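You operate a simulated robot arm through the tools that you are given. There is no shell and no other tool. Be economical: measure what you need, move in short steps, check, and stop when the job is done.

The job below is to be done with a simulated robot arm. You get a single attempt, and the scene is never put back.

TASK
Stack two spacers on the post to the card's total and check it.
Fine: longer one first; park the gauge arm again.
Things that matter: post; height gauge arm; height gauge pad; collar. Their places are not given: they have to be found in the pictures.

It is judged by the outcome, as a careful person would: the job done as asked, and still so three seconds after it is handed in. It fails if anything else is knocked over, pushed out of place, dropped, spilled or broken.

THE ROBOT
A 6-joint arm with a two-finger parallel gripper, fixed in place. Base frame: the origin is at the foot of the arm, x ahead of it, y to its left, z up; the work surface is at about z = 0.86. Readings come in m, rad, newtons and seconds.
With the tool pointing down near the work surface it reaches from about 0.26 to 0.68 m from the base axis. Its first joint turns from -1.152 to 1.152 rad. Payload 2.9 kg.
Tool frame: the origin (TCP) lies between the finger pads and is the grasp point; the fingertips stand 0.03 m ahead of it; z points along the fingers, y is the line along which they close. Largest opening 0.11 m; finger width 0.02, thickness 0.01; the body of the gripper, 0.048 by 0.112 m, starts 0.055 m behind the TCP.
Orientation is that of the tool frame in the base frame, as a unit quaternion [w, x, y, z]. With the fingers straight down and closing along the base's y, the tool's x points along the base's -x, its y along +y and its z along -z.

THE INTERFACE
- The arm moves only by the tool play_rows. Its argument "motion" is a list of rows, each an object of numbers (a shift or turn left out is 0, a gripper value left out holds the last): "x", "y", "z": the shift along the base's x, y, z in units of 300 mm (1.0 is 300 mm); "rx", "ry", "rz": the turn, a rotation vector about the base's x, y, z in units of 90 degrees (1.0 is 90 degrees); "hand": the opening, from 0 (shut) to 1 (fully open). In form: [{"x": .., "y": .., "z": .., "rx": .., "ry": .., "rz": .., "hand": ..}, ...]. A call has 1 to 12 rows; each row is the pose to reach, as a shift and turn from the pose commanded when the call began. A call with a number of a shift or a turn outside -1 to 1 is refused whole. Rows are played at 5 a second. More than 0.05 m and 0.15 rad between two rows, or a gripper value outside its range, and nothing of the call is played. Where a pose cannot be reached the arm comes as near as it can. A force on the tool above 40 N (or 10 N above the force at the start of the call, whichever is more), or a blocked arm, ends the call early, and 0.2 s more pass. Each finger travels about 0.108 m/s and halts on what it meets, pressing with about 31 N; the grip force reading is that of the motor and also rises with nothing between the fingers. The clock runs only during rows and for 0.2 s after the last one: add rows that repeat a pose to give the fingers time. It gives the time, the measured TCP pose, the force on the tool (base axes), the opening and the grip force at its end, in the units of the frame above (readings bear some noise), and new pictures: "pictures" is both (left out), scene, wrist or none.
- Cameras (640 x 400 px; columns grow to the right, rows downward): "scene" is fixed at [0.0922, 0.4424, 1.4007]; the picture's right is [-0.60, -0.80, 0.00], its down [-0.29, 0.22, -0.93] and it looks along [0.75, -0.56, -0.36] (base axes); focal length 243 px, centre (320, 200). "wrist" rides on the gripper at [0.072, 0.017, -0.103] in the tool frame; the picture's right is [-0.23, 0.97, 0.00], its down [-0.76, -0.18, -0.62] and it looks along [-0.61, -0.14, 0.78] (tool axes); focal length 222 px, centre (320, 200).
- point_at(camera, pixels): for up to 12 pixels [column, row] of the newest picture of that camera ("zoom" is the newest enlarged one), the place [x, y, z] in the base frame of the surface seen there, good to about 0.003 m, but the place of the scene camera against the robot may be out by one fixed shift of up to 0.012 m in any direction. It takes no simulated time.
- inspect(camera, box): a new picture of the part [left, top, right, bottom] of that camera's present view, enlarged. It takes no simulated time.
- sign_off(): hands the job in; it is judged then, once.

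Work in short steps. Measure before you move; look again where a grasp or a placing could have gone wrong, and mend it. You have 80 turns and 170 pictures in all, those below and enlarged ones among them. Open the gripper and draw the arm clear of the work before you hand the job in, unless the task says otherwise; then end with one line.

The tools are called as a command line: name --argument value ..., lists and objects as JSON in quotes. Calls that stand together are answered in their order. play_rows: Moves the arm, as the interface text tells. Its arguments: {"type":"object","properties":{"motion":{"type":"array","items":{"type":"object","properties":{"x":{"type":"number"},"y":{"type":"number"},"z":{"type":"number"},"rx":{"type":"number"},"ry":{"type":"number"},"rz":{"type":"number"},"hand":{"type":"number"}}}},"pictures":{"type":"string","enum":["both","scene","wrist","none"]}},"required":["motion"]} The other tools are called the same way: point_at (camera, pixels) gives the place of the surface under pixels of a picture; inspect (camera, box) takes an enlarged picture of a part of a camera's view; sign_off () hands the job in.

At the start:

```text
clock: 0.0
position: [0.2765, 0.1545, 1.3473]
orientation: [0.001, 0.001, 1.0, 0.001]
wrist_force: [0.2, 0.6, 1.1]
opening: 0.1102
grasp_force: 0.0
```

scene: 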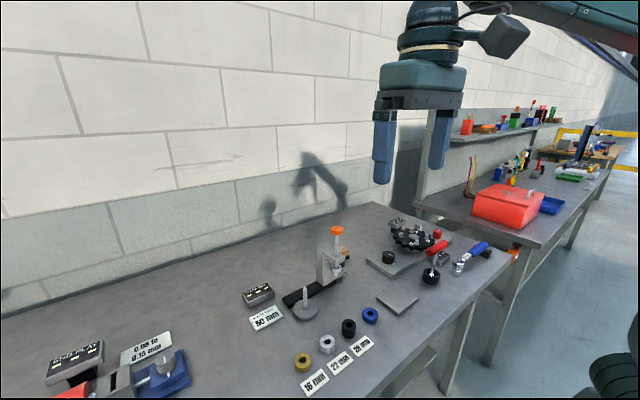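
wrist: 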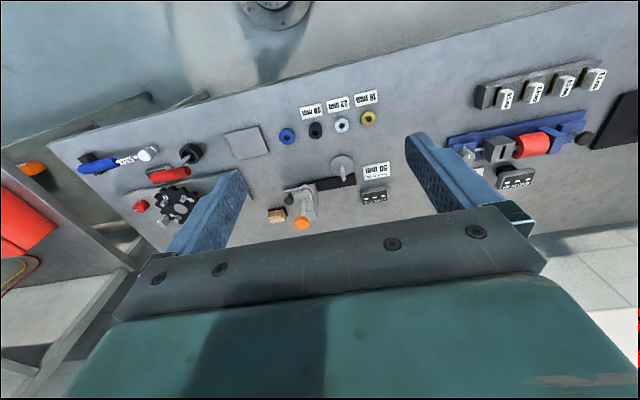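

The scene shows a post/gauge near (310,290), spacers near (303,362)-(370,315) and cards. I enlarge the relevant region first.

inspect --camera "scene" --box '[230, 210, 410, 400]'

inspect --camera "wrist" --box '[220, 80, 420, 240]'

```text
2.11 times, centred on (320, 305) of scene
```

zoom: 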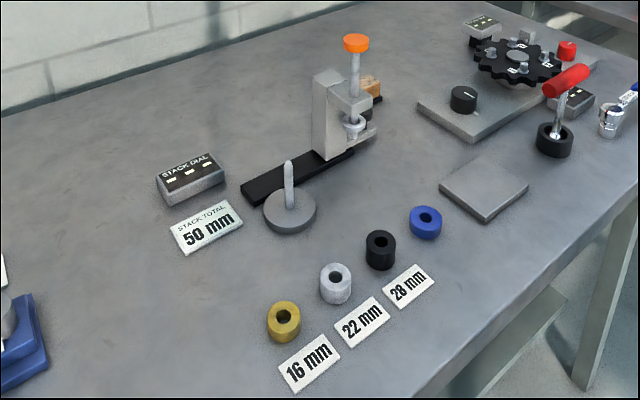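

```text
2.50 times, centred on (320, 160) of wrist
```

zoom: 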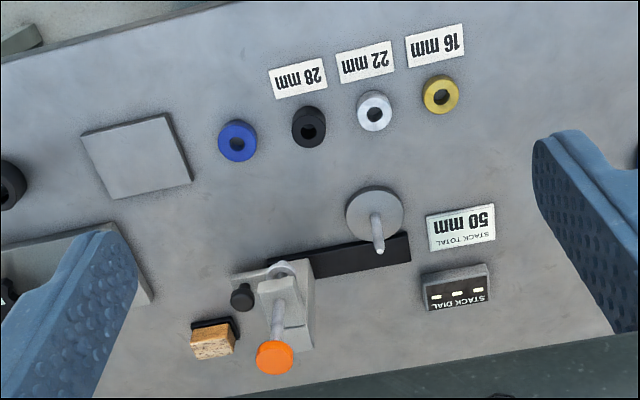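

Card total is 50 mm, so 28 (black) then 22 (silver) by the labels. I measure the items and look closer at the gauge.

inspect --camera "scene" --box '[275, 215, 375, 325]'

point_at --camera "scene" --pixels '[[337, 229], [330, 262], [331, 271], [305, 290], [315, 315], [296, 305], [303, 356], [326, 338], [348, 322], [370, 310], [343, 272], [257, 290]]'

inspect --camera "wrist" --box '[260, 150, 400, 240]'

```text
3.64 times, centred on (325, 270) of scene
```

zoom: 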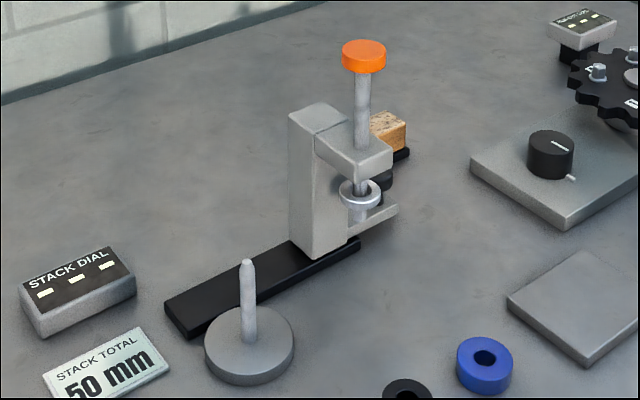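

```text
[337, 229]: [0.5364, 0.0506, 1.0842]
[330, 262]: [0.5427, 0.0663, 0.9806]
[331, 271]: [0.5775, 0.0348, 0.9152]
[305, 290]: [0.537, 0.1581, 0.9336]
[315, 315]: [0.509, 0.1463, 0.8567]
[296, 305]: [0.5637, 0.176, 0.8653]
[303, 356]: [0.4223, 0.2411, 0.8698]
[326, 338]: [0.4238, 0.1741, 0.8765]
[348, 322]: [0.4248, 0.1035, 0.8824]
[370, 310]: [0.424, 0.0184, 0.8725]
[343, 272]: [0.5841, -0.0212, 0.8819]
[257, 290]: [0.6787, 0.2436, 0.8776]
```

```text
4.44 times, centred on (330, 195) of wrist
```

zoom: 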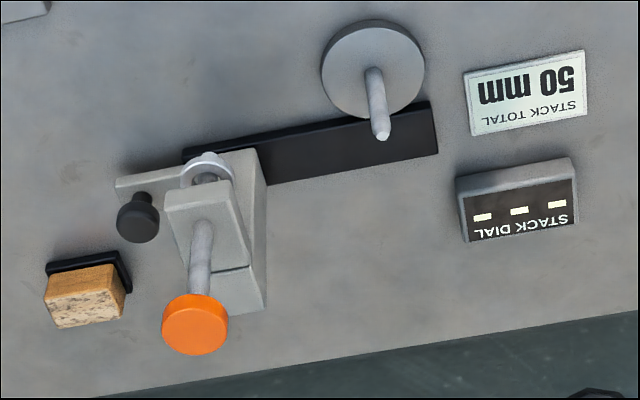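

The gauge appears to be a carriage on a rail with a plunger (orange knob), a ring and a tab. I move closer to view it, staying above and behind the knob.

play_rows --motion '[{"x": 0.07, "y": -0.03, "z": -0.11}, {"x": 0.14, "y": -0.07, "z": -0.22}, {"x": 0.2, "y": -0.1, "z": -0.33}, {"x": 0.27, "y": -0.14, "z": -0.44}, {"x": 0.34, "y": -0.18, "z": -0.55}, {"x": 0.41, "y": -0.21, "z": -0.65}]'

```text
clock: 1.4
position: [0.4019, 0.0897, 1.1517]
orientation: [0.0, -0.001, 1.0, 0.001]
wrist_force: [0.9, -0.4, 0.2]
opening: 0.1102
grasp_force: 0.0
```

scene: 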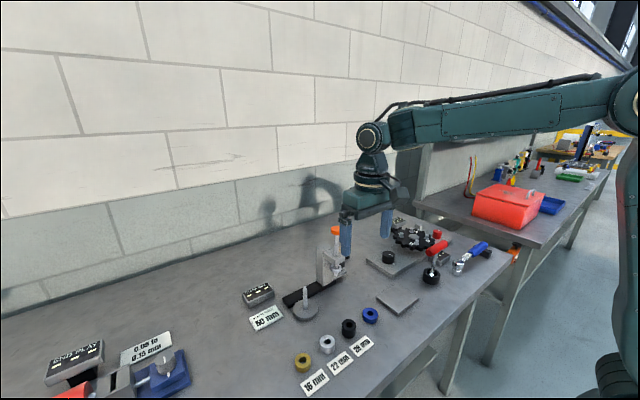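
wrist: 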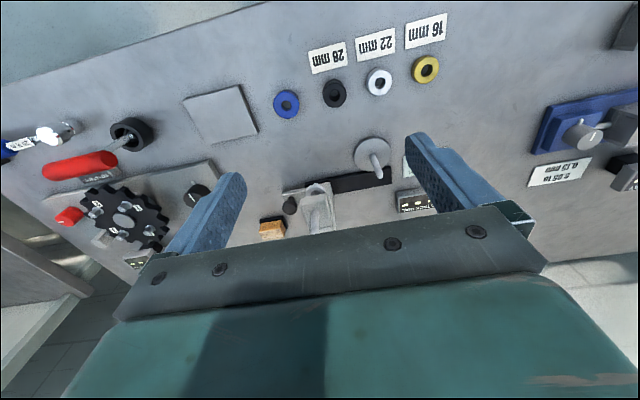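

The gauge sits at (315,200) in the wrist view; enlarge it.

inspect --camera "wrist" --box '[250, 130, 400, 240]'

inspect --camera "scene" --box '[295, 220, 365, 295]'

```text
3.64 times, centred on (325, 185) of wrist
```

zoom: 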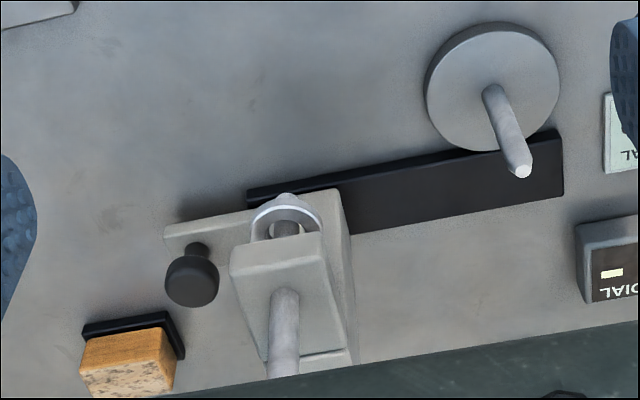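

```text
5.33 times, centred on (330, 258) of scene
```

zoom: 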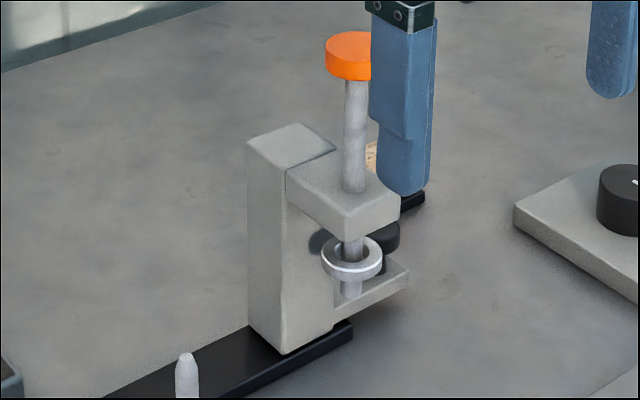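

I measure gauge details on this scene zoom: knob top, rod, arm, ring, shelf, black knob, column.

point_at --camera "zoom" --pixels '[[346, 42], [350, 70], [353, 120], [340, 190], [350, 228], [290, 140], [350, 275], [350, 290], [385, 285], [390, 235], [290, 345], [187, 356]]'

point_at --camera "wrist" --pixels '[[318, 187], [303, 192], [291, 208], [275, 230], [375, 158], [377, 177], [320, 215], [330, 186], [285, 194], [389, 180], [335, 93], [379, 82]]'

```text
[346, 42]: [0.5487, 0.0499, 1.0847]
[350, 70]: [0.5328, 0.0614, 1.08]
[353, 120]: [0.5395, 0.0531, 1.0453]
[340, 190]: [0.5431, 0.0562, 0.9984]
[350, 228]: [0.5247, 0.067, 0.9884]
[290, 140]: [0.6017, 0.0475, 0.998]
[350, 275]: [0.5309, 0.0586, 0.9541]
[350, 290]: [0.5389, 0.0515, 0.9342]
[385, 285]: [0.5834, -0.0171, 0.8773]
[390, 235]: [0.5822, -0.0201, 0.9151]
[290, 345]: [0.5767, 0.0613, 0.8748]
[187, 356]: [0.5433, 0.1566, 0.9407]
```

```text
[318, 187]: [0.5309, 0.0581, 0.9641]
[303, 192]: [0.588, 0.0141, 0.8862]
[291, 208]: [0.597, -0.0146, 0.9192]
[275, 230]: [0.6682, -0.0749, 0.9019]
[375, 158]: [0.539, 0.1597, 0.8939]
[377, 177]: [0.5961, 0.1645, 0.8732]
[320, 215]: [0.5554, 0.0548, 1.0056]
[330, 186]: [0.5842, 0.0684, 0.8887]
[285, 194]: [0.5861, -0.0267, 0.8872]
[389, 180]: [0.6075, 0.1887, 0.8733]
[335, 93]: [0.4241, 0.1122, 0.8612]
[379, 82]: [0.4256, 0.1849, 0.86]
```

The bar at z≈0.887 with the black knob at (0.585,-0.018) looks like the slide handle. I tilt the tool 30° and go lower to see the plunger, ring and post from the front.

play_rows --motion '[{"x": 0.01, "y": -0.02, "z": -0.11, "ry": -0.067}, {"x": 0.02, "y": -0.04, "z": -0.22, "ry": -0.133}, {"x": 0.02, "y": -0.05, "z": -0.33, "ry": -0.2}, {"x": 0.03, "y": -0.03, "z": -0.44, "ry": -0.267}, {"x": 0.03, "y": 0.0, "z": -0.55, "ry": -0.333}]'

```text
clock: 2.6
position: [0.4085, 0.0939, 0.9888]
orientation: [0.259, -0.002, 0.966, 0.001]
wrist_force: [0.3, 0.6, -0.7]
opening: 0.11
grasp_force: 0.1
```

scene: 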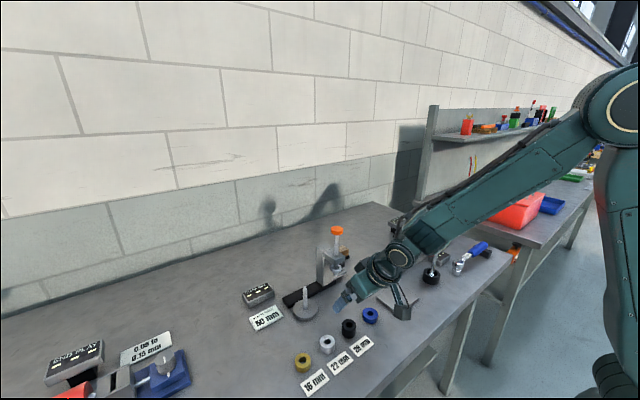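
wrist: 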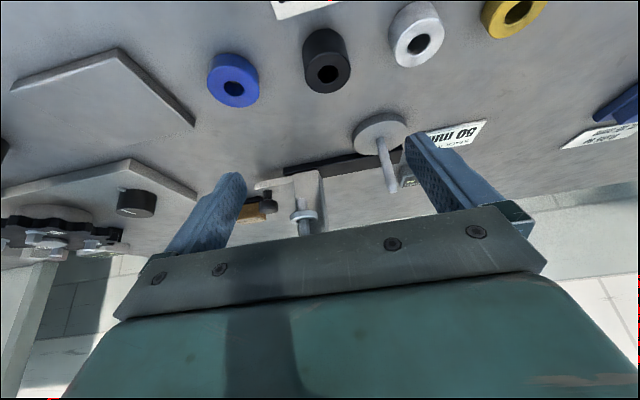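

The gauge is now seen from the front at (305,210) and the spacers at the top; enlarge and measure.

inspect --camera "wrist" --box '[230, 100, 410, 240]'

point_at --camera "wrist" --pixels '[[304, 214], [300, 208], [301, 203], [388, 188], [381, 150], [365, 137], [327, 74], [316, 62], [419, 44], [405, 37], [518, 12], [233, 88]]'

```text
2.86 times, centred on (320, 170) of wrist
```

zoom: 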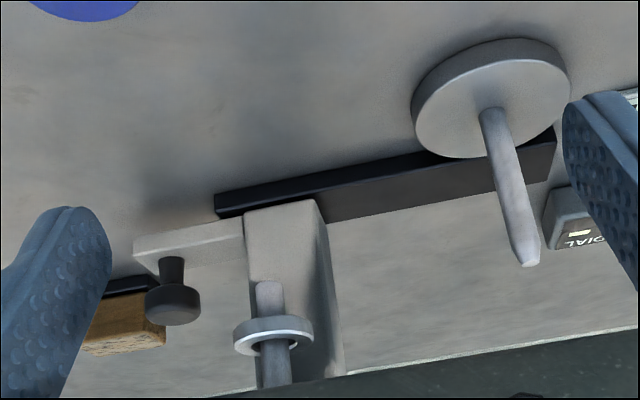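

```text
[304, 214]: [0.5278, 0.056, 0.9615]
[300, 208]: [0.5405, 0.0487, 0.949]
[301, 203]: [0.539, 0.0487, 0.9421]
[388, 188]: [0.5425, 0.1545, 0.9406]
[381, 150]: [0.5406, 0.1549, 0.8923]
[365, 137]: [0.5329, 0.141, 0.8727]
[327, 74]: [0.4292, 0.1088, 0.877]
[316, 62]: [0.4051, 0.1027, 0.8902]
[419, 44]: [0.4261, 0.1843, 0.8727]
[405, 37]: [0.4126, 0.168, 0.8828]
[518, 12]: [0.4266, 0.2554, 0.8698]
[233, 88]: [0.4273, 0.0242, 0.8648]
```

I take a tight look at the rod bottom/ring and the post tip to compare heights.

inspect --camera "wrist" --box '[280, 185, 330, 235]'

point_at --camera "zoom" --pixels '[[290, 120], [280, 130], [300, 130], [290, 150], [290, 170], [310, 250], [340, 225], [260, 215], [310, 230]]'

inspect --camera "wrist" --box '[345, 105, 415, 200]'

```text
8.00 times, centred on (305, 210) of wrist
```

zoom: 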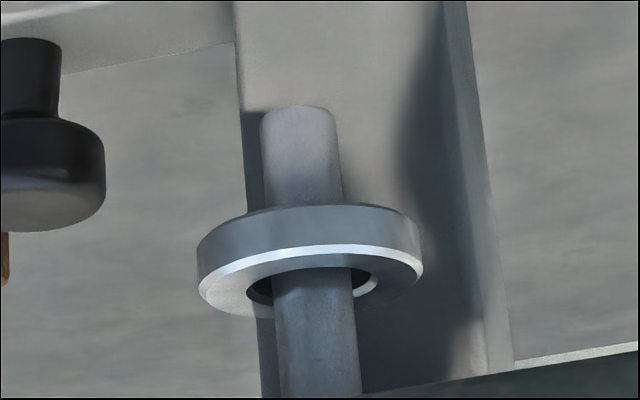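

```text
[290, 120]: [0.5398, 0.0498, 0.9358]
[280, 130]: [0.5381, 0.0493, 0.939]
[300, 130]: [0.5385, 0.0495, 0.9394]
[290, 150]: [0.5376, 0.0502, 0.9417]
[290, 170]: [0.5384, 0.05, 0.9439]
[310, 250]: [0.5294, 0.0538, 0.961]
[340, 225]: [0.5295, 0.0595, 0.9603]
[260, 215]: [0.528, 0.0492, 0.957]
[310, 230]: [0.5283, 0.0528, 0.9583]
```

```text
4.21 times, centred on (380, 152) of wrist
```

zoom: 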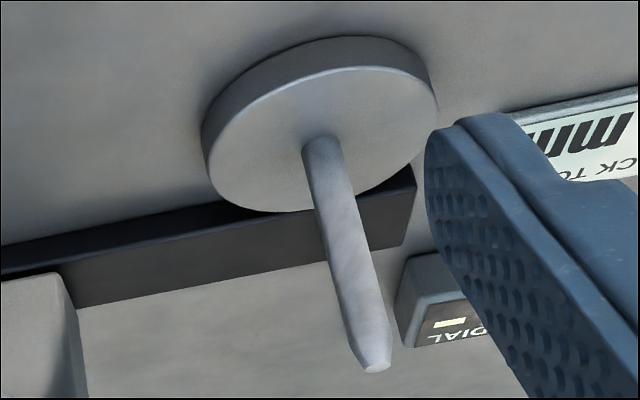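

Rod end is at z≈0.936, ring 0.955–0.962, post tip ≈0.94, disc top ≈0.873. Now I go back to vertical above the spacers to locate them accurately.

play_rows --motion '[{"x": 0.0, "y": 0.03, "z": 0.05, "ry": 0.067}, {"x": 0.01, "y": 0.06, "z": 0.1, "ry": 0.133}, {"x": 0.02, "y": 0.09, "z": 0.14, "ry": 0.2}, {"x": 0.03, "y": 0.12, "z": 0.14, "ry": 0.267}, {"x": 0.05, "y": 0.15, "z": 0.14, "ry": 0.333}, {"x": 0.05, "y": 0.15, "z": 0.14, "ry": 0.333}]' --pictures "wrist"

```text
clock: 4.0
position: [0.4242, 0.1356, 1.0275]
orientation: [-0.002, -0.001, 1.0, 0.001]
wrist_force: [0.1, -0.3, 0.5]
opening: 0.1101
grasp_force: 0.2
```

wrist: 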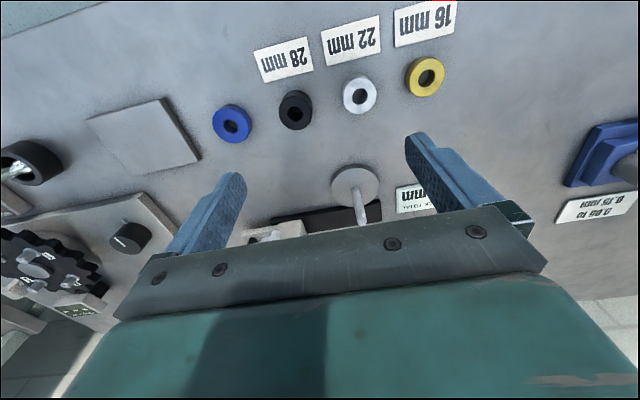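

Spacers are at (295,110), (360,95) with labels 28 and 22. Enlarge and measure the rims.

inspect --camera "wrist" --box '[245, 60, 405, 160]'

```text
4.00 times, centred on (325, 110) of wrist
```

zoom: 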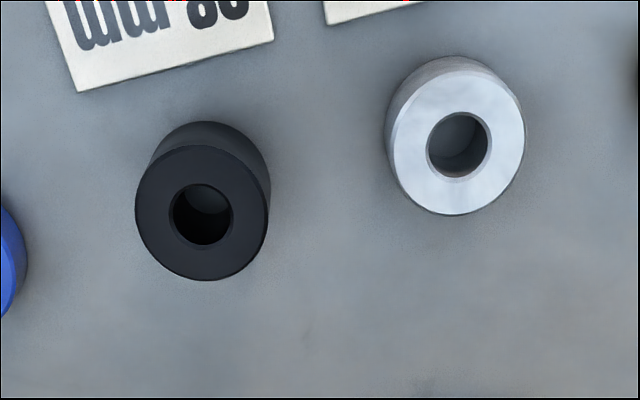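

I measure opposite rim points on the black and silver top faces, and the table.

point_at --camera "zoom" --pixels '[[141, 211], [264, 211], [201, 151], [201, 276], [394, 140], [521, 140], [457, 75], [457, 210], [320, 330], [300, 150]]'

inspect --camera "wrist" --box '[290, 140, 410, 230]'

```text
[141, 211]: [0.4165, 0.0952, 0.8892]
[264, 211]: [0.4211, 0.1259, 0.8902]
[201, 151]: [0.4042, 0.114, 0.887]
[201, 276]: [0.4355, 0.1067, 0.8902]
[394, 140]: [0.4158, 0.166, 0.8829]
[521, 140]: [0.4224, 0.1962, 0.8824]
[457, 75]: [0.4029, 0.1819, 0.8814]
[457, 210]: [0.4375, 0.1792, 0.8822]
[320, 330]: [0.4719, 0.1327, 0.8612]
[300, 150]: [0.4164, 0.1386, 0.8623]
```

```text
4.44 times, centred on (350, 185) of wrist
```

zoom: 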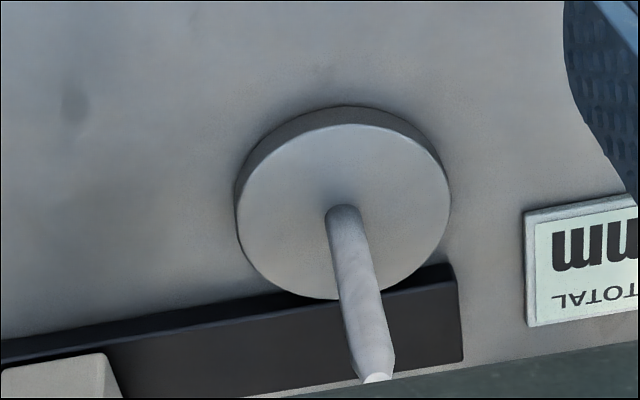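

Black centre ≈(0.4195,0.1105), silver ≈(0.4195,0.181). Now measure the post disc rim and post.

point_at --camera "zoom" --pixels '[[241, 210], [445, 205], [343, 128], [300, 290], [330, 218], [357, 218], [345, 225], [345, 265], [355, 300], [362, 340], [376, 378], [420, 310]]'

```text
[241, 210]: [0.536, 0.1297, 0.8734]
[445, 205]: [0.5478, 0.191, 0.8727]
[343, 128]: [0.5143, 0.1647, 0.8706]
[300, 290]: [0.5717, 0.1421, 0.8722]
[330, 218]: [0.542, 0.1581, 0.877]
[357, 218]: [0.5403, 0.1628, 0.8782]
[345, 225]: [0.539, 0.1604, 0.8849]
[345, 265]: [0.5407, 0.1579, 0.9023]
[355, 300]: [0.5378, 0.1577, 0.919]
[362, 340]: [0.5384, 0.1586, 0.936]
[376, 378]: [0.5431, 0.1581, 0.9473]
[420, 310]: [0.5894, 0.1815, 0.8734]
```

Post ≈(0.543,0.159), tip ≈0.947. I position over the black spacer with a reduced opening, and descend to TCP z≈0.92 first.

play_rows --motion '[{"x": -0.016, "y": -0.084, "z": 0, "hand": 0.58}, {"x": -0.016, "y": -0.084, "z": -0.12}, {"x": -0.016, "y": -0.084, "z": -0.24}, {"x": -0.016, "y": -0.084, "z": -0.34}, {"x": -0.016, "y": -0.084, "z": -0.34}]' --pictures "both"

```text
clock: 5.2
position: [0.42, 0.1082, 0.9272]
orientation: [0.0, 0.0, 1.0, 0.001]
wrist_force: [0.4, 0.1, 0.4]
opening: 0.0638
grasp_force: 0.1
```

scene: 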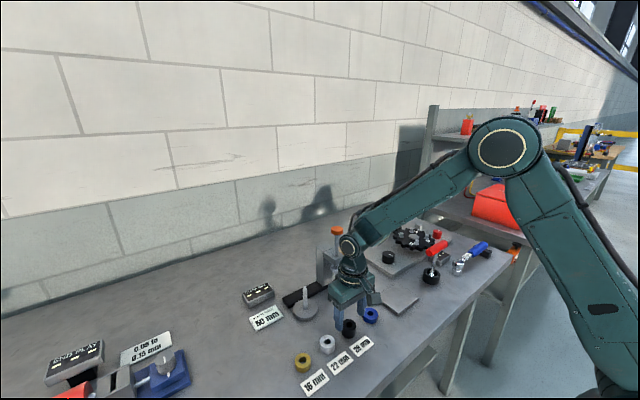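
wrist: 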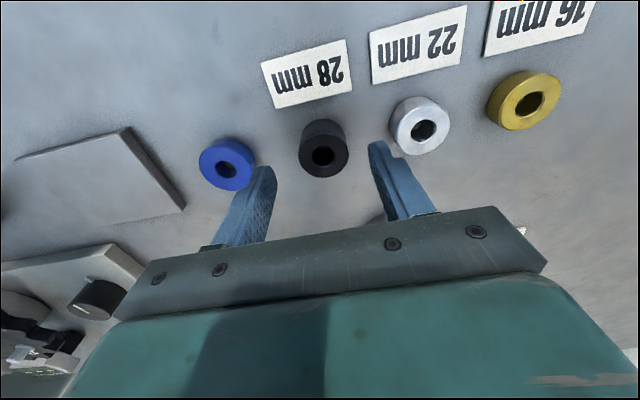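

Fingers straddle the black spacer symmetrically (mid ≈321, spacer 323), neighbours clear. Descend to z≈0.895, close, and lift slightly.

play_rows --motion '[{"y": 0.005, "z": -0.06}, {"y": 0.005, "z": -0.107}, {"y": 0.005, "z": -0.107, "hand": 0}, {"y": 0.005, "z": -0.107, "hand": 0}, {"y": 0.005, "z": -0.107, "hand": 0}, {"y": 0.005, "z": 0.0, "hand": 0}, {"y": 0.005, "z": 0.1, "hand": 0}, {"y": 0.005, "z": 0.2, "hand": 0}]'

```text
clock: 7.0
position: [0.4174, 0.1105, 0.9902]
orientation: [-0.001, 0.0, 1.0, 0.0]
wrist_force: [0.0, -0.4, -0.2]
opening: 0.0
grasp_force: 31.4
```

scene: 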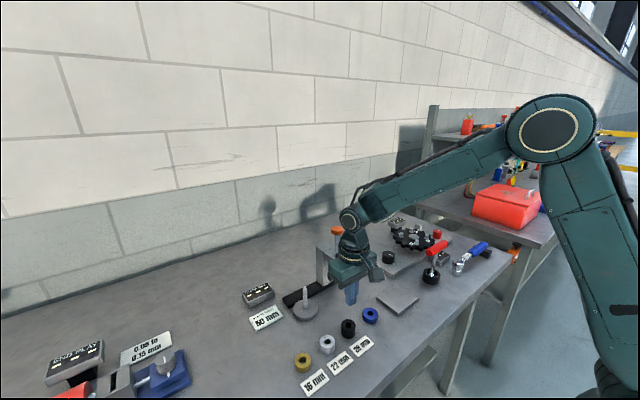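
wrist: 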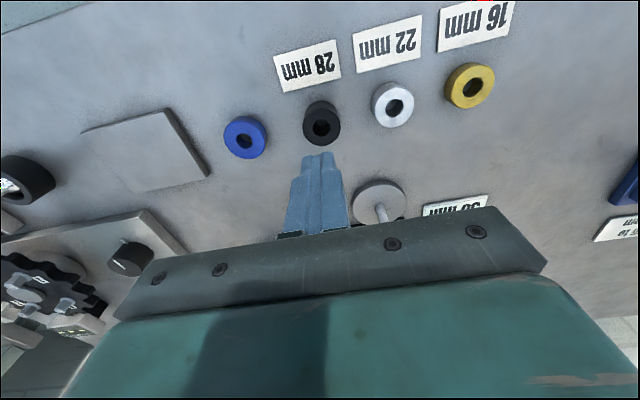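

The gripper closed fully (opening 0); the black spacer stayed behind. I measure where it is now before retrying.

inspect --camera "wrist" --box '[270, 70, 430, 170]'

point_at --camera "wrist" --pixels '[[305, 127], [337, 125], [321, 111], [321, 143], [321, 104]]'

```text
4.00 times, centred on (350, 120) of wrist
```

zoom: 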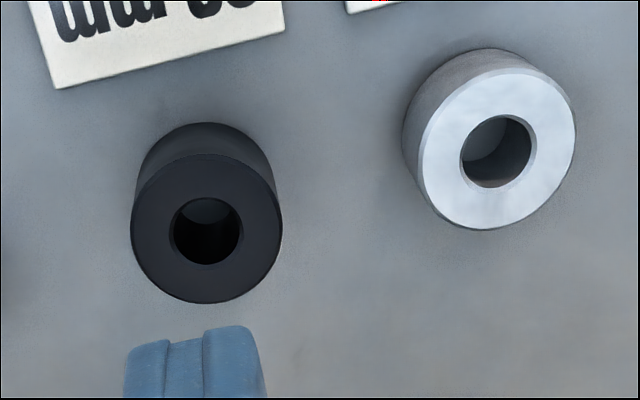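

```text
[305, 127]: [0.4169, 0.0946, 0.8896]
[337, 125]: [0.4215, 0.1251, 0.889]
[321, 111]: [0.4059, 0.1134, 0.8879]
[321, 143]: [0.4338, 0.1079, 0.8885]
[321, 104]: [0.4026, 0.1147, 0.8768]
```

Spacer unmoved at (0.419,0.110). I reopen, descend again, and close without lifting to see the opening.

play_rows --motion '[{"x": 0.005, "hand": 0.58}, {"x": 0.005, "z": -0.0, "hand": 0.58}, {"x": 0.005, "z": -0.12}, {"x": 0.005, "z": -0.24}, {"x": 0.005, "z": -0.32}, {"x": 0.005, "z": -0.32}, {"x": 0.005, "z": -0.32}]'

play_rows --motion '[{"hand": 0.25}, {"hand": 0.25}, {"hand": 0.25}]'

```text
clock: 8.6
position: [0.4207, 0.1131, 0.8909]
orientation: [0.0, 0.0, 1.0, 0.001]
wrist_force: [0.7, 0.1, -0.1]
opening: 0.0637
grasp_force: 0.1
```

scene: 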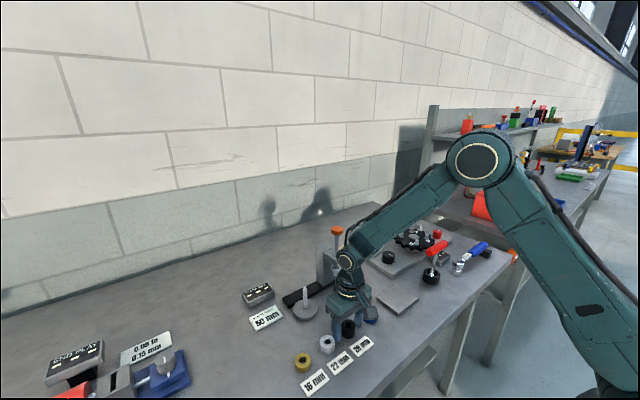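
wrist: 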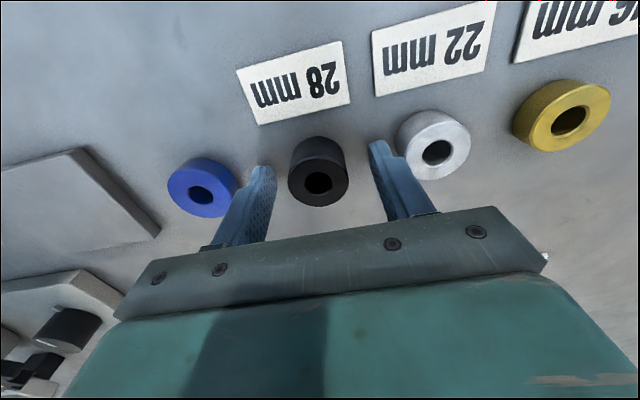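

```text
clock: 9.4
position: [0.4214, 0.1127, 0.8909]
orientation: [0.0, 0.0, 1.0, 0.001]
wrist_force: [0.4, -0.2, 1.1]
opening: 0.0355
grasp_force: 31.1
```

scene: 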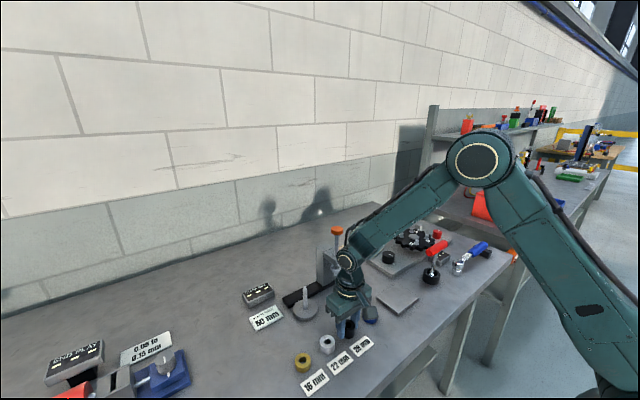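
wrist: 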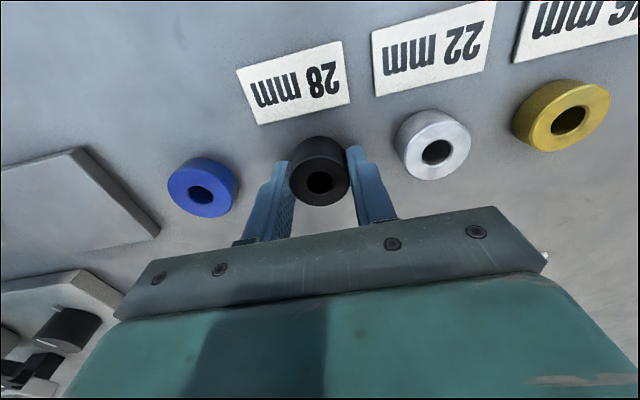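

Now the opening holds at 0.0355 with 31 N. Lift slowly and check.

play_rows --motion '[{"hand": 0.2, "z": 0.0}, {"hand": 0.2, "z": 0.01}, {"hand": 0.2, "z": 0.02}, {"hand": 0.2, "z": 0.04}, {"hand": 0.2, "z": 0.06}]' --pictures "wrist"

```text
clock: 10.6
position: [0.4199, 0.1138, 0.909]
orientation: [-0.001, 0.0, 1.0, 0.001]
wrist_force: [0.5, -0.5, -1.1]
opening: 0.0353
grasp_force: 31.4
```

wrist: 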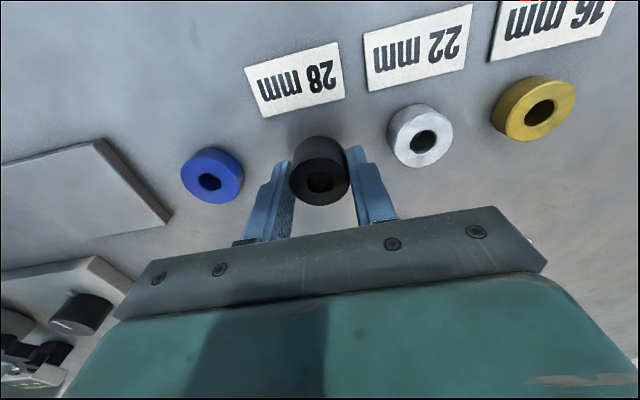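

Lifted and held. Raise to TCP 1.0 and move over the post at (0.543,0.159).

play_rows --motion '[{"z": 0.1}, {"z": 0.2}, {"z": 0.3}, {"x": 0.1, "y": 0.04, "z": 0.303}, {"x": 0.2, "y": 0.08, "z": 0.303}, {"x": 0.3, "y": 0.12, "z": 0.303}, {"x": 0.4, "y": 0.15, "z": 0.303}, {"x": 0.407, "y": 0.153, "z": 0.303}, {"x": 0.407, "y": 0.153, "z": 0.303}]'

```text
clock: 12.6
position: [0.5446, 0.1569, 1.0007]
orientation: [0.0, 0.0, 1.0, 0.001]
wrist_force: [0.5, -0.4, -1.1]
opening: 0.0354
grasp_force: 31.0
```

scene: 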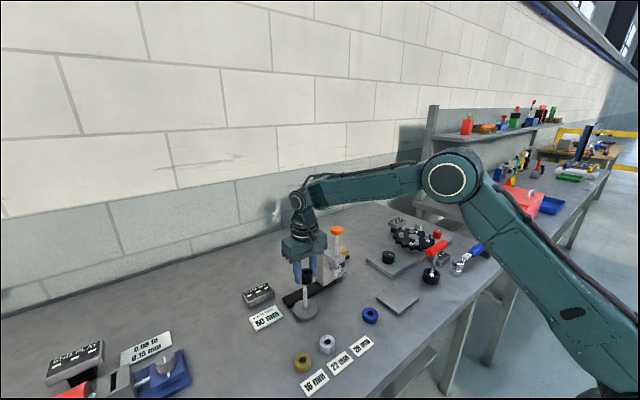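
wrist: 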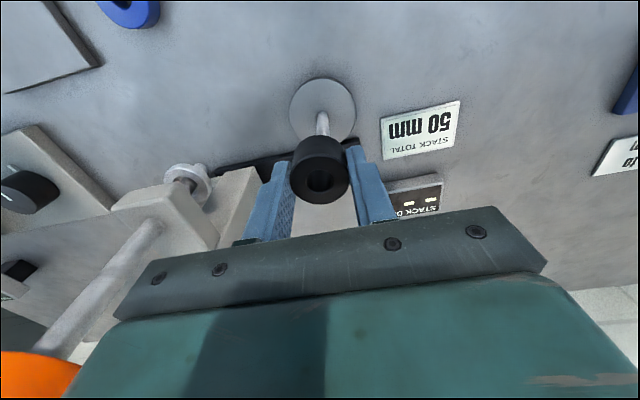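

Check alignment of the post under the spacer bore with both views.

inspect --camera "wrist" --box '[265, 70, 375, 220]'

inspect --camera "scene" --box '[275, 240, 345, 325]'

point_at --camera "wrist" --pixels '[[322, 120], [322, 130], [318, 122], [326, 122], [294, 112], [353, 108], [292, 175], [349, 175], [320, 195], [320, 158]]'

```text
2.67 times, centred on (320, 145) of wrist
```

zoom: 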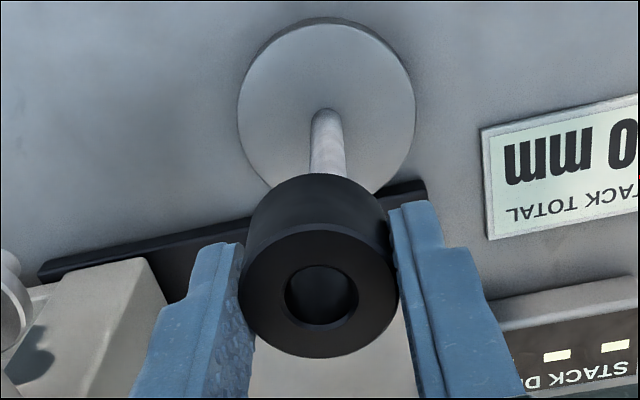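

```text
4.71 times, centred on (310, 282) of scene
```

zoom: 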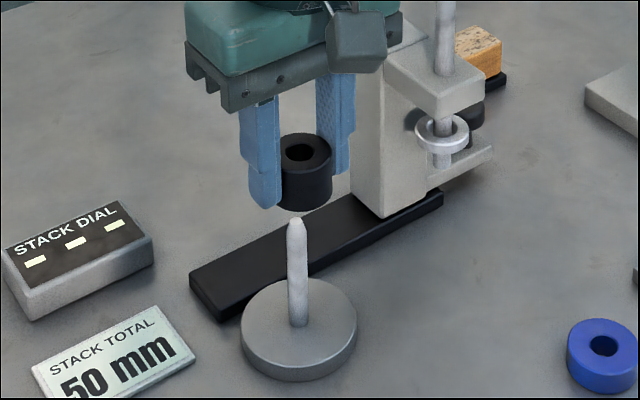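

```text
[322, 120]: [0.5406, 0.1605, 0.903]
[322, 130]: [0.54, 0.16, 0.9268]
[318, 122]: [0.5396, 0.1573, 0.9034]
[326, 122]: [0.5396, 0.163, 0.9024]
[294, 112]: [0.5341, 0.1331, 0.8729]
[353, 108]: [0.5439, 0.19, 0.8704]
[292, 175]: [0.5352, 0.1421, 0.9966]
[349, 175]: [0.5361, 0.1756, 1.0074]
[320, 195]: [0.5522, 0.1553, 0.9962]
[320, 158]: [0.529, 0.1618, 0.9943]
```

Both views show the spacer axis ≈3 mm short in +y (and ~1.5 mm in x). I correct, lower slightly, and look again.

play_rows --motion '[{"x": 0.005, "y": 0.011}, {"x": 0.005, "y": 0.011, "z": -0.04}, {"x": 0.005, "y": 0.011, "z": -0.06}, {"x": 0.005, "y": 0.011, "z": -0.06}]' --pictures "none"

inspect --camera "wrist" --box '[265, 70, 375, 220]'

inspect --camera "scene" --box '[275, 240, 345, 325]'

```text
clock: 13.6
position: [0.5449, 0.1605, 0.9823]
orientation: [0.001, 0.0, 1.0, 0.001]
wrist_force: [-0.5, -0.7, -1.0]
opening: 0.0347
grasp_force: 30.5
```

```text
2.67 times, centred on (320, 145) of wrist
```

zoom: 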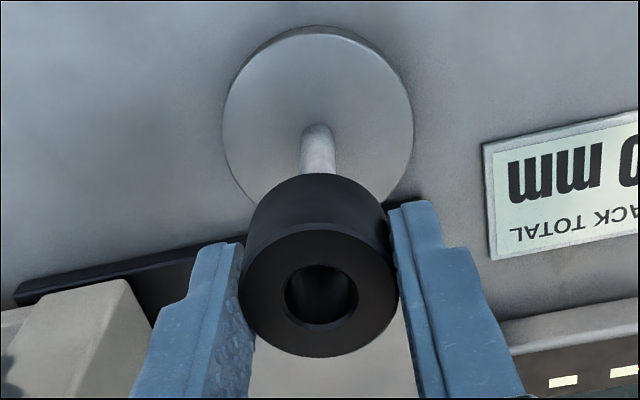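

```text
4.71 times, centred on (310, 282) of scene
```

zoom: 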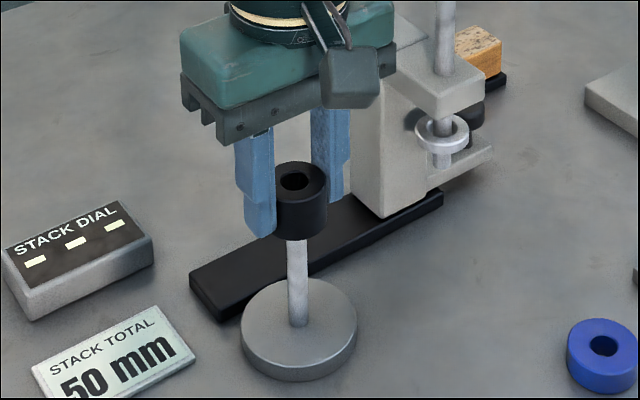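

Aligned in both views. Lower onto the post slowly.

play_rows --motion '[{"z": -0.04}, {"z": -0.08}, {"z": -0.12}, {"z": -0.16}, {"z": -0.2}, {"z": -0.23}, {"z": -0.25}, {"z": -0.25}]'

inspect --camera "scene" --box '[275, 240, 345, 325]'

```text
clock: 15.4
position: [0.544, 0.1614, 0.9067]
orientation: [0.001, 0.0, 1.0, 0.001]
wrist_force: [7.3, -2.9, 3.2]
opening: 0.0351
grasp_force: 30.8
```

scene: 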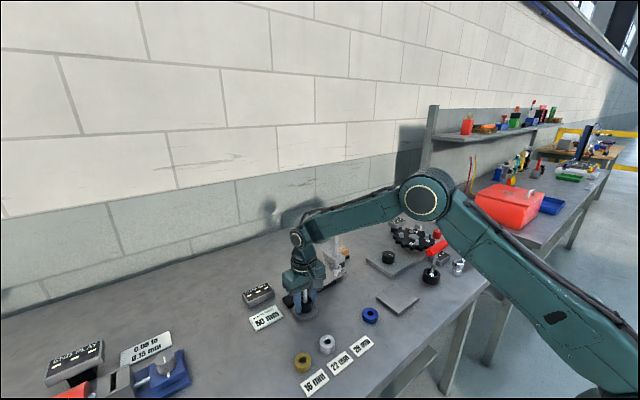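
wrist: 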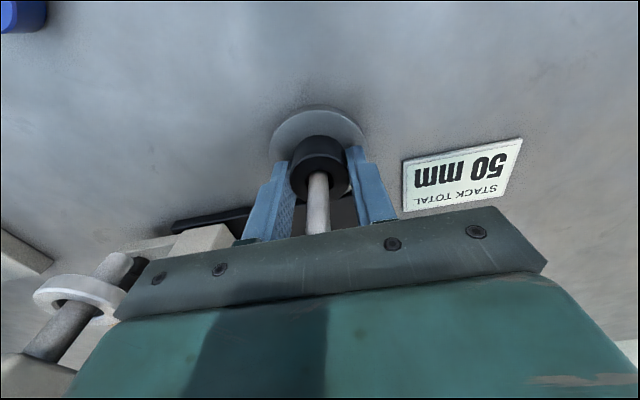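

```text
4.71 times, centred on (310, 282) of scene
```

zoom: 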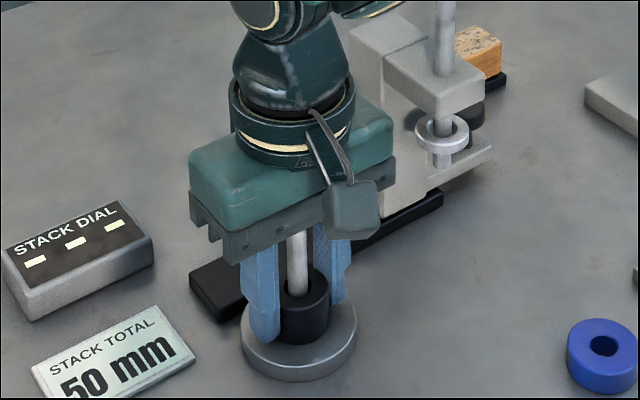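

Spacer is on the post with 7 N sideways in +x; ease x by ~1.5 mm, lower the last 2–3 mm, and release.

play_rows --motion '[{"x": 0.005}, {"x": 0.005, "z": -0.006}, {"x": 0.005, "z": -0.01}, {"x": 0.005, "z": -0.01, "hand": 0.5}, {"x": 0.005, "z": -0.01, "hand": 0.5}, {"x": 0.005, "z": -0.01, "hand": 0.5}]'

```text
clock: 16.8
position: [0.5464, 0.1602, 0.9017]
orientation: [-0.001, 0.0, 1.0, 0.0]
wrist_force: [-0.8, 1.8, 5.0]
opening: 0.0543
grasp_force: 0.1
```

scene: 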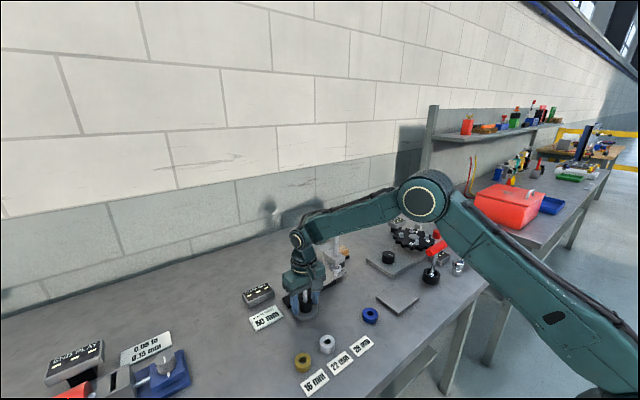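
wrist: 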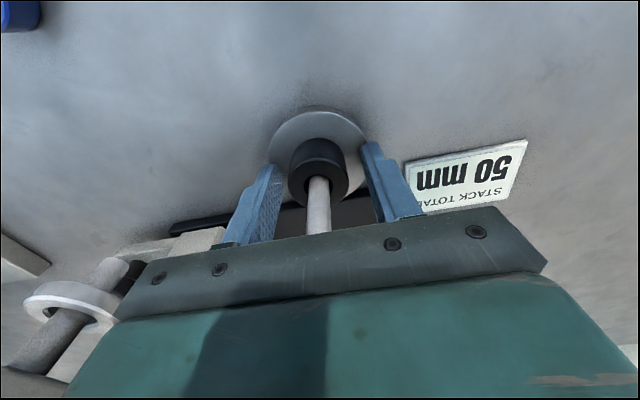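

Released. Retreat upward and move over the silver 22 mm spacer at (0.4195,0.181).

play_rows --motion '[{"z": 0.08}, {"z": 0.2}, {"z": 0.33}, {"x": -0.13, "y": 0.02, "z": 0.33, "hand": 0.58}, {"x": -0.27, "y": 0.04, "z": 0.33}, {"x": -0.4, "y": 0.068, "z": 0.33}, {"x": -0.418, "y": 0.07, "z": 0.26}, {"x": -0.418, "y": 0.07, "z": 0.15}, {"x": -0.418, "y": 0.07, "z": 0.07}, {"x": -0.418, "y": 0.07, "z": 0.07}]'

inspect --camera "scene" --box '[275, 240, 345, 325]'

```text
clock: 19.0
position: [0.4215, 0.1845, 0.9235]
orientation: [0.0, 0.0, 1.0, 0.001]
wrist_force: [0.5, 0.0, 0.5]
opening: 0.0635
grasp_force: 0.0
```

scene: 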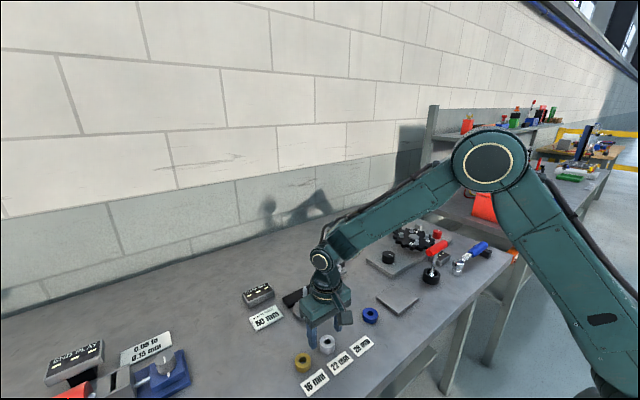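
wrist: 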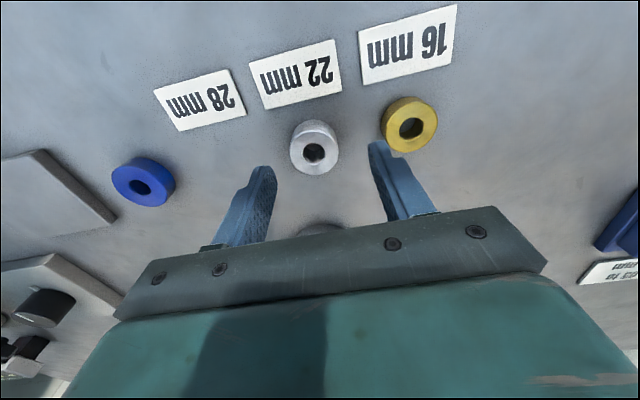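

```text
4.71 times, centred on (310, 282) of scene
```

zoom: 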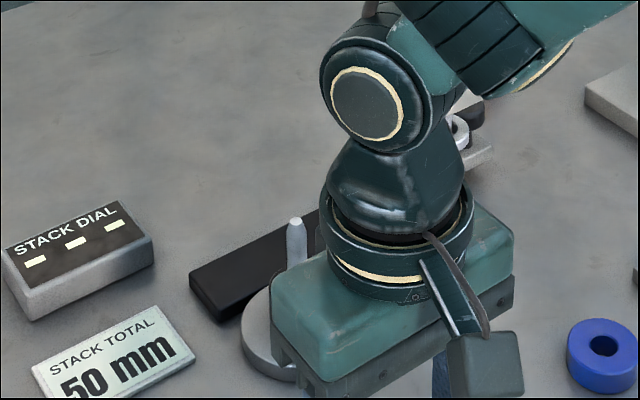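

Silver is ~4 mm toward −y and ~2–3 mm toward −x of the finger centre. Correct, descend to 0.891 and close.

play_rows --motion '[{"x": -0.008, "y": -0.014}, {"x": -0.008, "y": -0.014, "z": -0.06}, {"x": -0.008, "y": -0.014, "z": -0.107}, {"x": -0.008, "y": -0.014, "z": -0.107}, {"x": -0.008, "y": -0.014, "z": -0.107, "hand": 0.2}, {"x": -0.008, "y": -0.014, "z": -0.107, "hand": 0.2}, {"x": -0.008, "y": -0.014, "z": -0.107, "hand": 0.2}, {"x": -0.008, "y": -0.014, "z": -0.107, "hand": 0.2}]' --pictures "wrist"

```text
clock: 20.8
position: [0.419, 0.1785, 0.8931]
orientation: [0.0, 0.001, 1.0, 0.001]
wrist_force: [0.2, -0.6, 0.0]
opening: 0.0354
grasp_force: 30.6
```

wrist: 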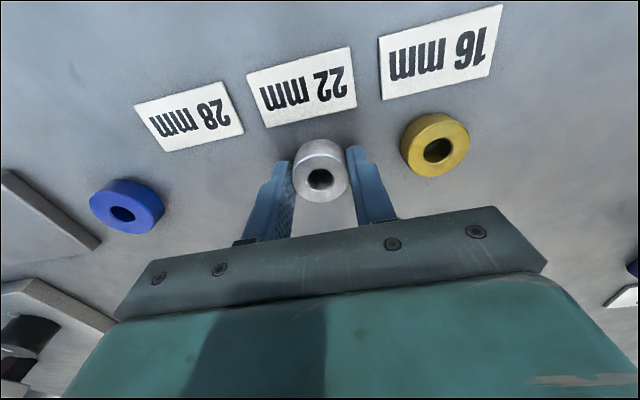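

Gripped at 0.0354. Lift slowly first, then up to z≈1.0.

play_rows --motion '[{"z": 0.01}, {"z": 0.02}, {"z": 0.04}, {"z": 0.08}, {"z": 0.14}, {"z": 0.2}, {"z": 0.27}, {"z": 0.35}, {"z": 0.35}]' --pictures "wrist"

```text
clock: 22.8
position: [0.4161, 0.1775, 0.9975]
orientation: [0.001, 0.0, 1.0, 0.001]
wrist_force: [0.1, -0.3, -1.3]
opening: 0.035
grasp_force: 31.7
```

wrist: 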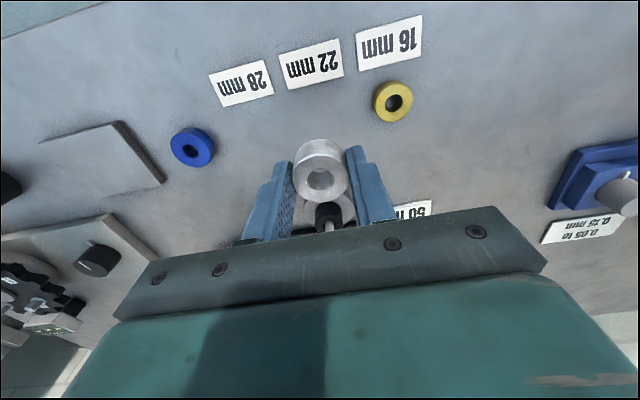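

Silver held in the same place between the fingers as black was. Move over the post to (0.5455,0.1605).

play_rows --motion '[{"x": 0.1, "y": -0.01, "z": 0.02}, {"x": 0.2, "y": -0.03, "z": 0.02}, {"x": 0.3, "y": -0.04, "z": 0.02}, {"x": 0.4, "y": -0.056, "z": 0.02}, {"x": 0.43, "y": -0.056, "z": 0.02}, {"x": 0.43, "y": -0.056, "z": 0.02}]' --pictures "none"

inspect --camera "wrist" --box '[265, 70, 375, 220]'

inspect --camera "scene" --box '[275, 240, 345, 325]'

```text
clock: 24.2
position: [0.5466, 0.1597, 1.0035]
orientation: [-0.001, 0.001, 1.0, 0.001]
wrist_force: [0.6, -0.3, -1.6]
opening: 0.0349
grasp_force: 30.6
```

```text
2.67 times, centred on (320, 145) of wrist
```

zoom: 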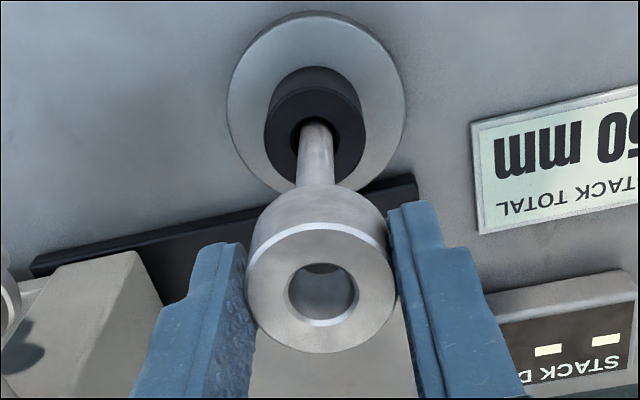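

```text
4.71 times, centred on (310, 282) of scene
```

zoom: 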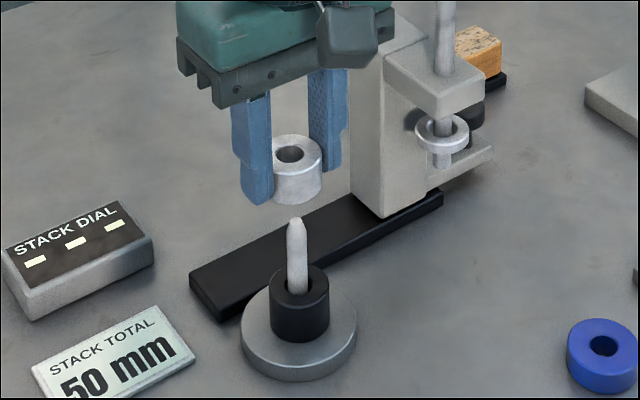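

Scene shows spacer ≈3 mm too far (hole 291 vs post 297), wrist shows ≈1 mm in y. Shift back a bit, lower a little, look.

play_rows --motion '[{"x": -0.008, "y": -0.004}, {"x": -0.008, "y": -0.004, "z": -0.06}, {"x": -0.008, "y": -0.004, "z": -0.08}, {"x": -0.008, "y": -0.004, "z": -0.08}]' --pictures "none"

inspect --camera "wrist" --box '[265, 70, 375, 220]'

inspect --camera "scene" --box '[275, 240, 345, 325]'

```text
clock: 25.2
position: [0.5443, 0.1593, 0.9785]
orientation: [0.0, -0.001, 1.0, 0.0]
wrist_force: [0.0, -0.2, -1.2]
opening: 0.0353
grasp_force: 30.9
```

```text
2.67 times, centred on (320, 145) of wrist
```

zoom: 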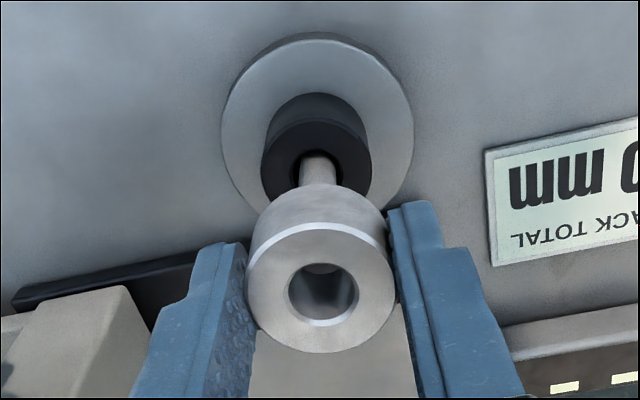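

```text
4.71 times, centred on (310, 282) of scene
```

zoom: 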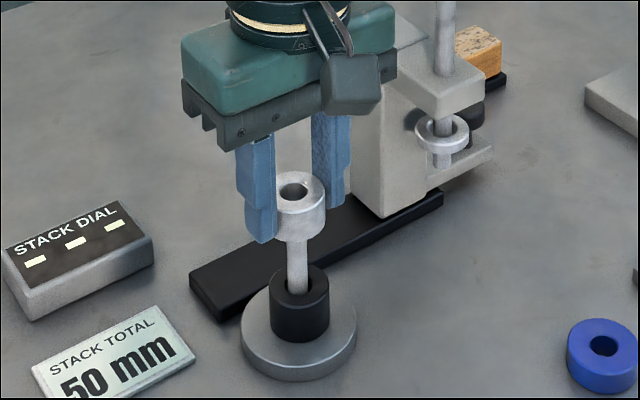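

Aligned and started on the post. Lower onto the black spacer (to TCP ≈0.933).

play_rows --motion '[{"z": -0.03}, {"z": -0.06}, {"z": -0.09}, {"z": -0.12}, {"z": -0.14}, {"z": -0.15}, {"z": -0.15}]' --pictures "wrist"

inspect --camera "scene" --box '[275, 240, 345, 325]'

```text
clock: 26.8
position: [0.5443, 0.1607, 0.9339]
orientation: [0.0, 0.0, 1.0, 0.001]
wrist_force: [-0.7, -1.8, -0.5]
opening: 0.035
grasp_force: 30.4
```

wrist: 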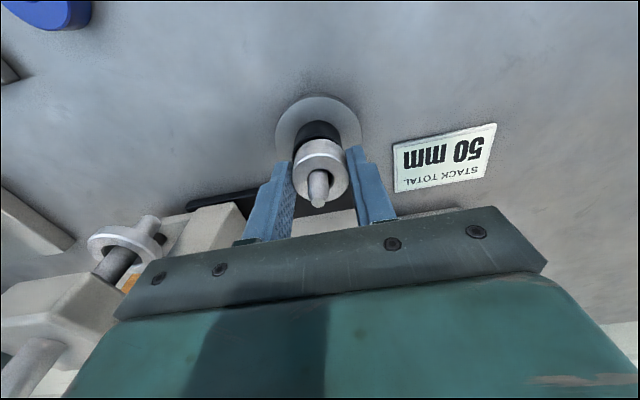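

```text
4.71 times, centred on (310, 282) of scene
```

zoom: 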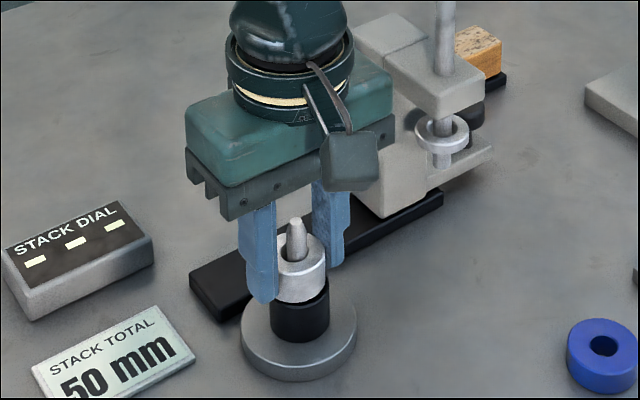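

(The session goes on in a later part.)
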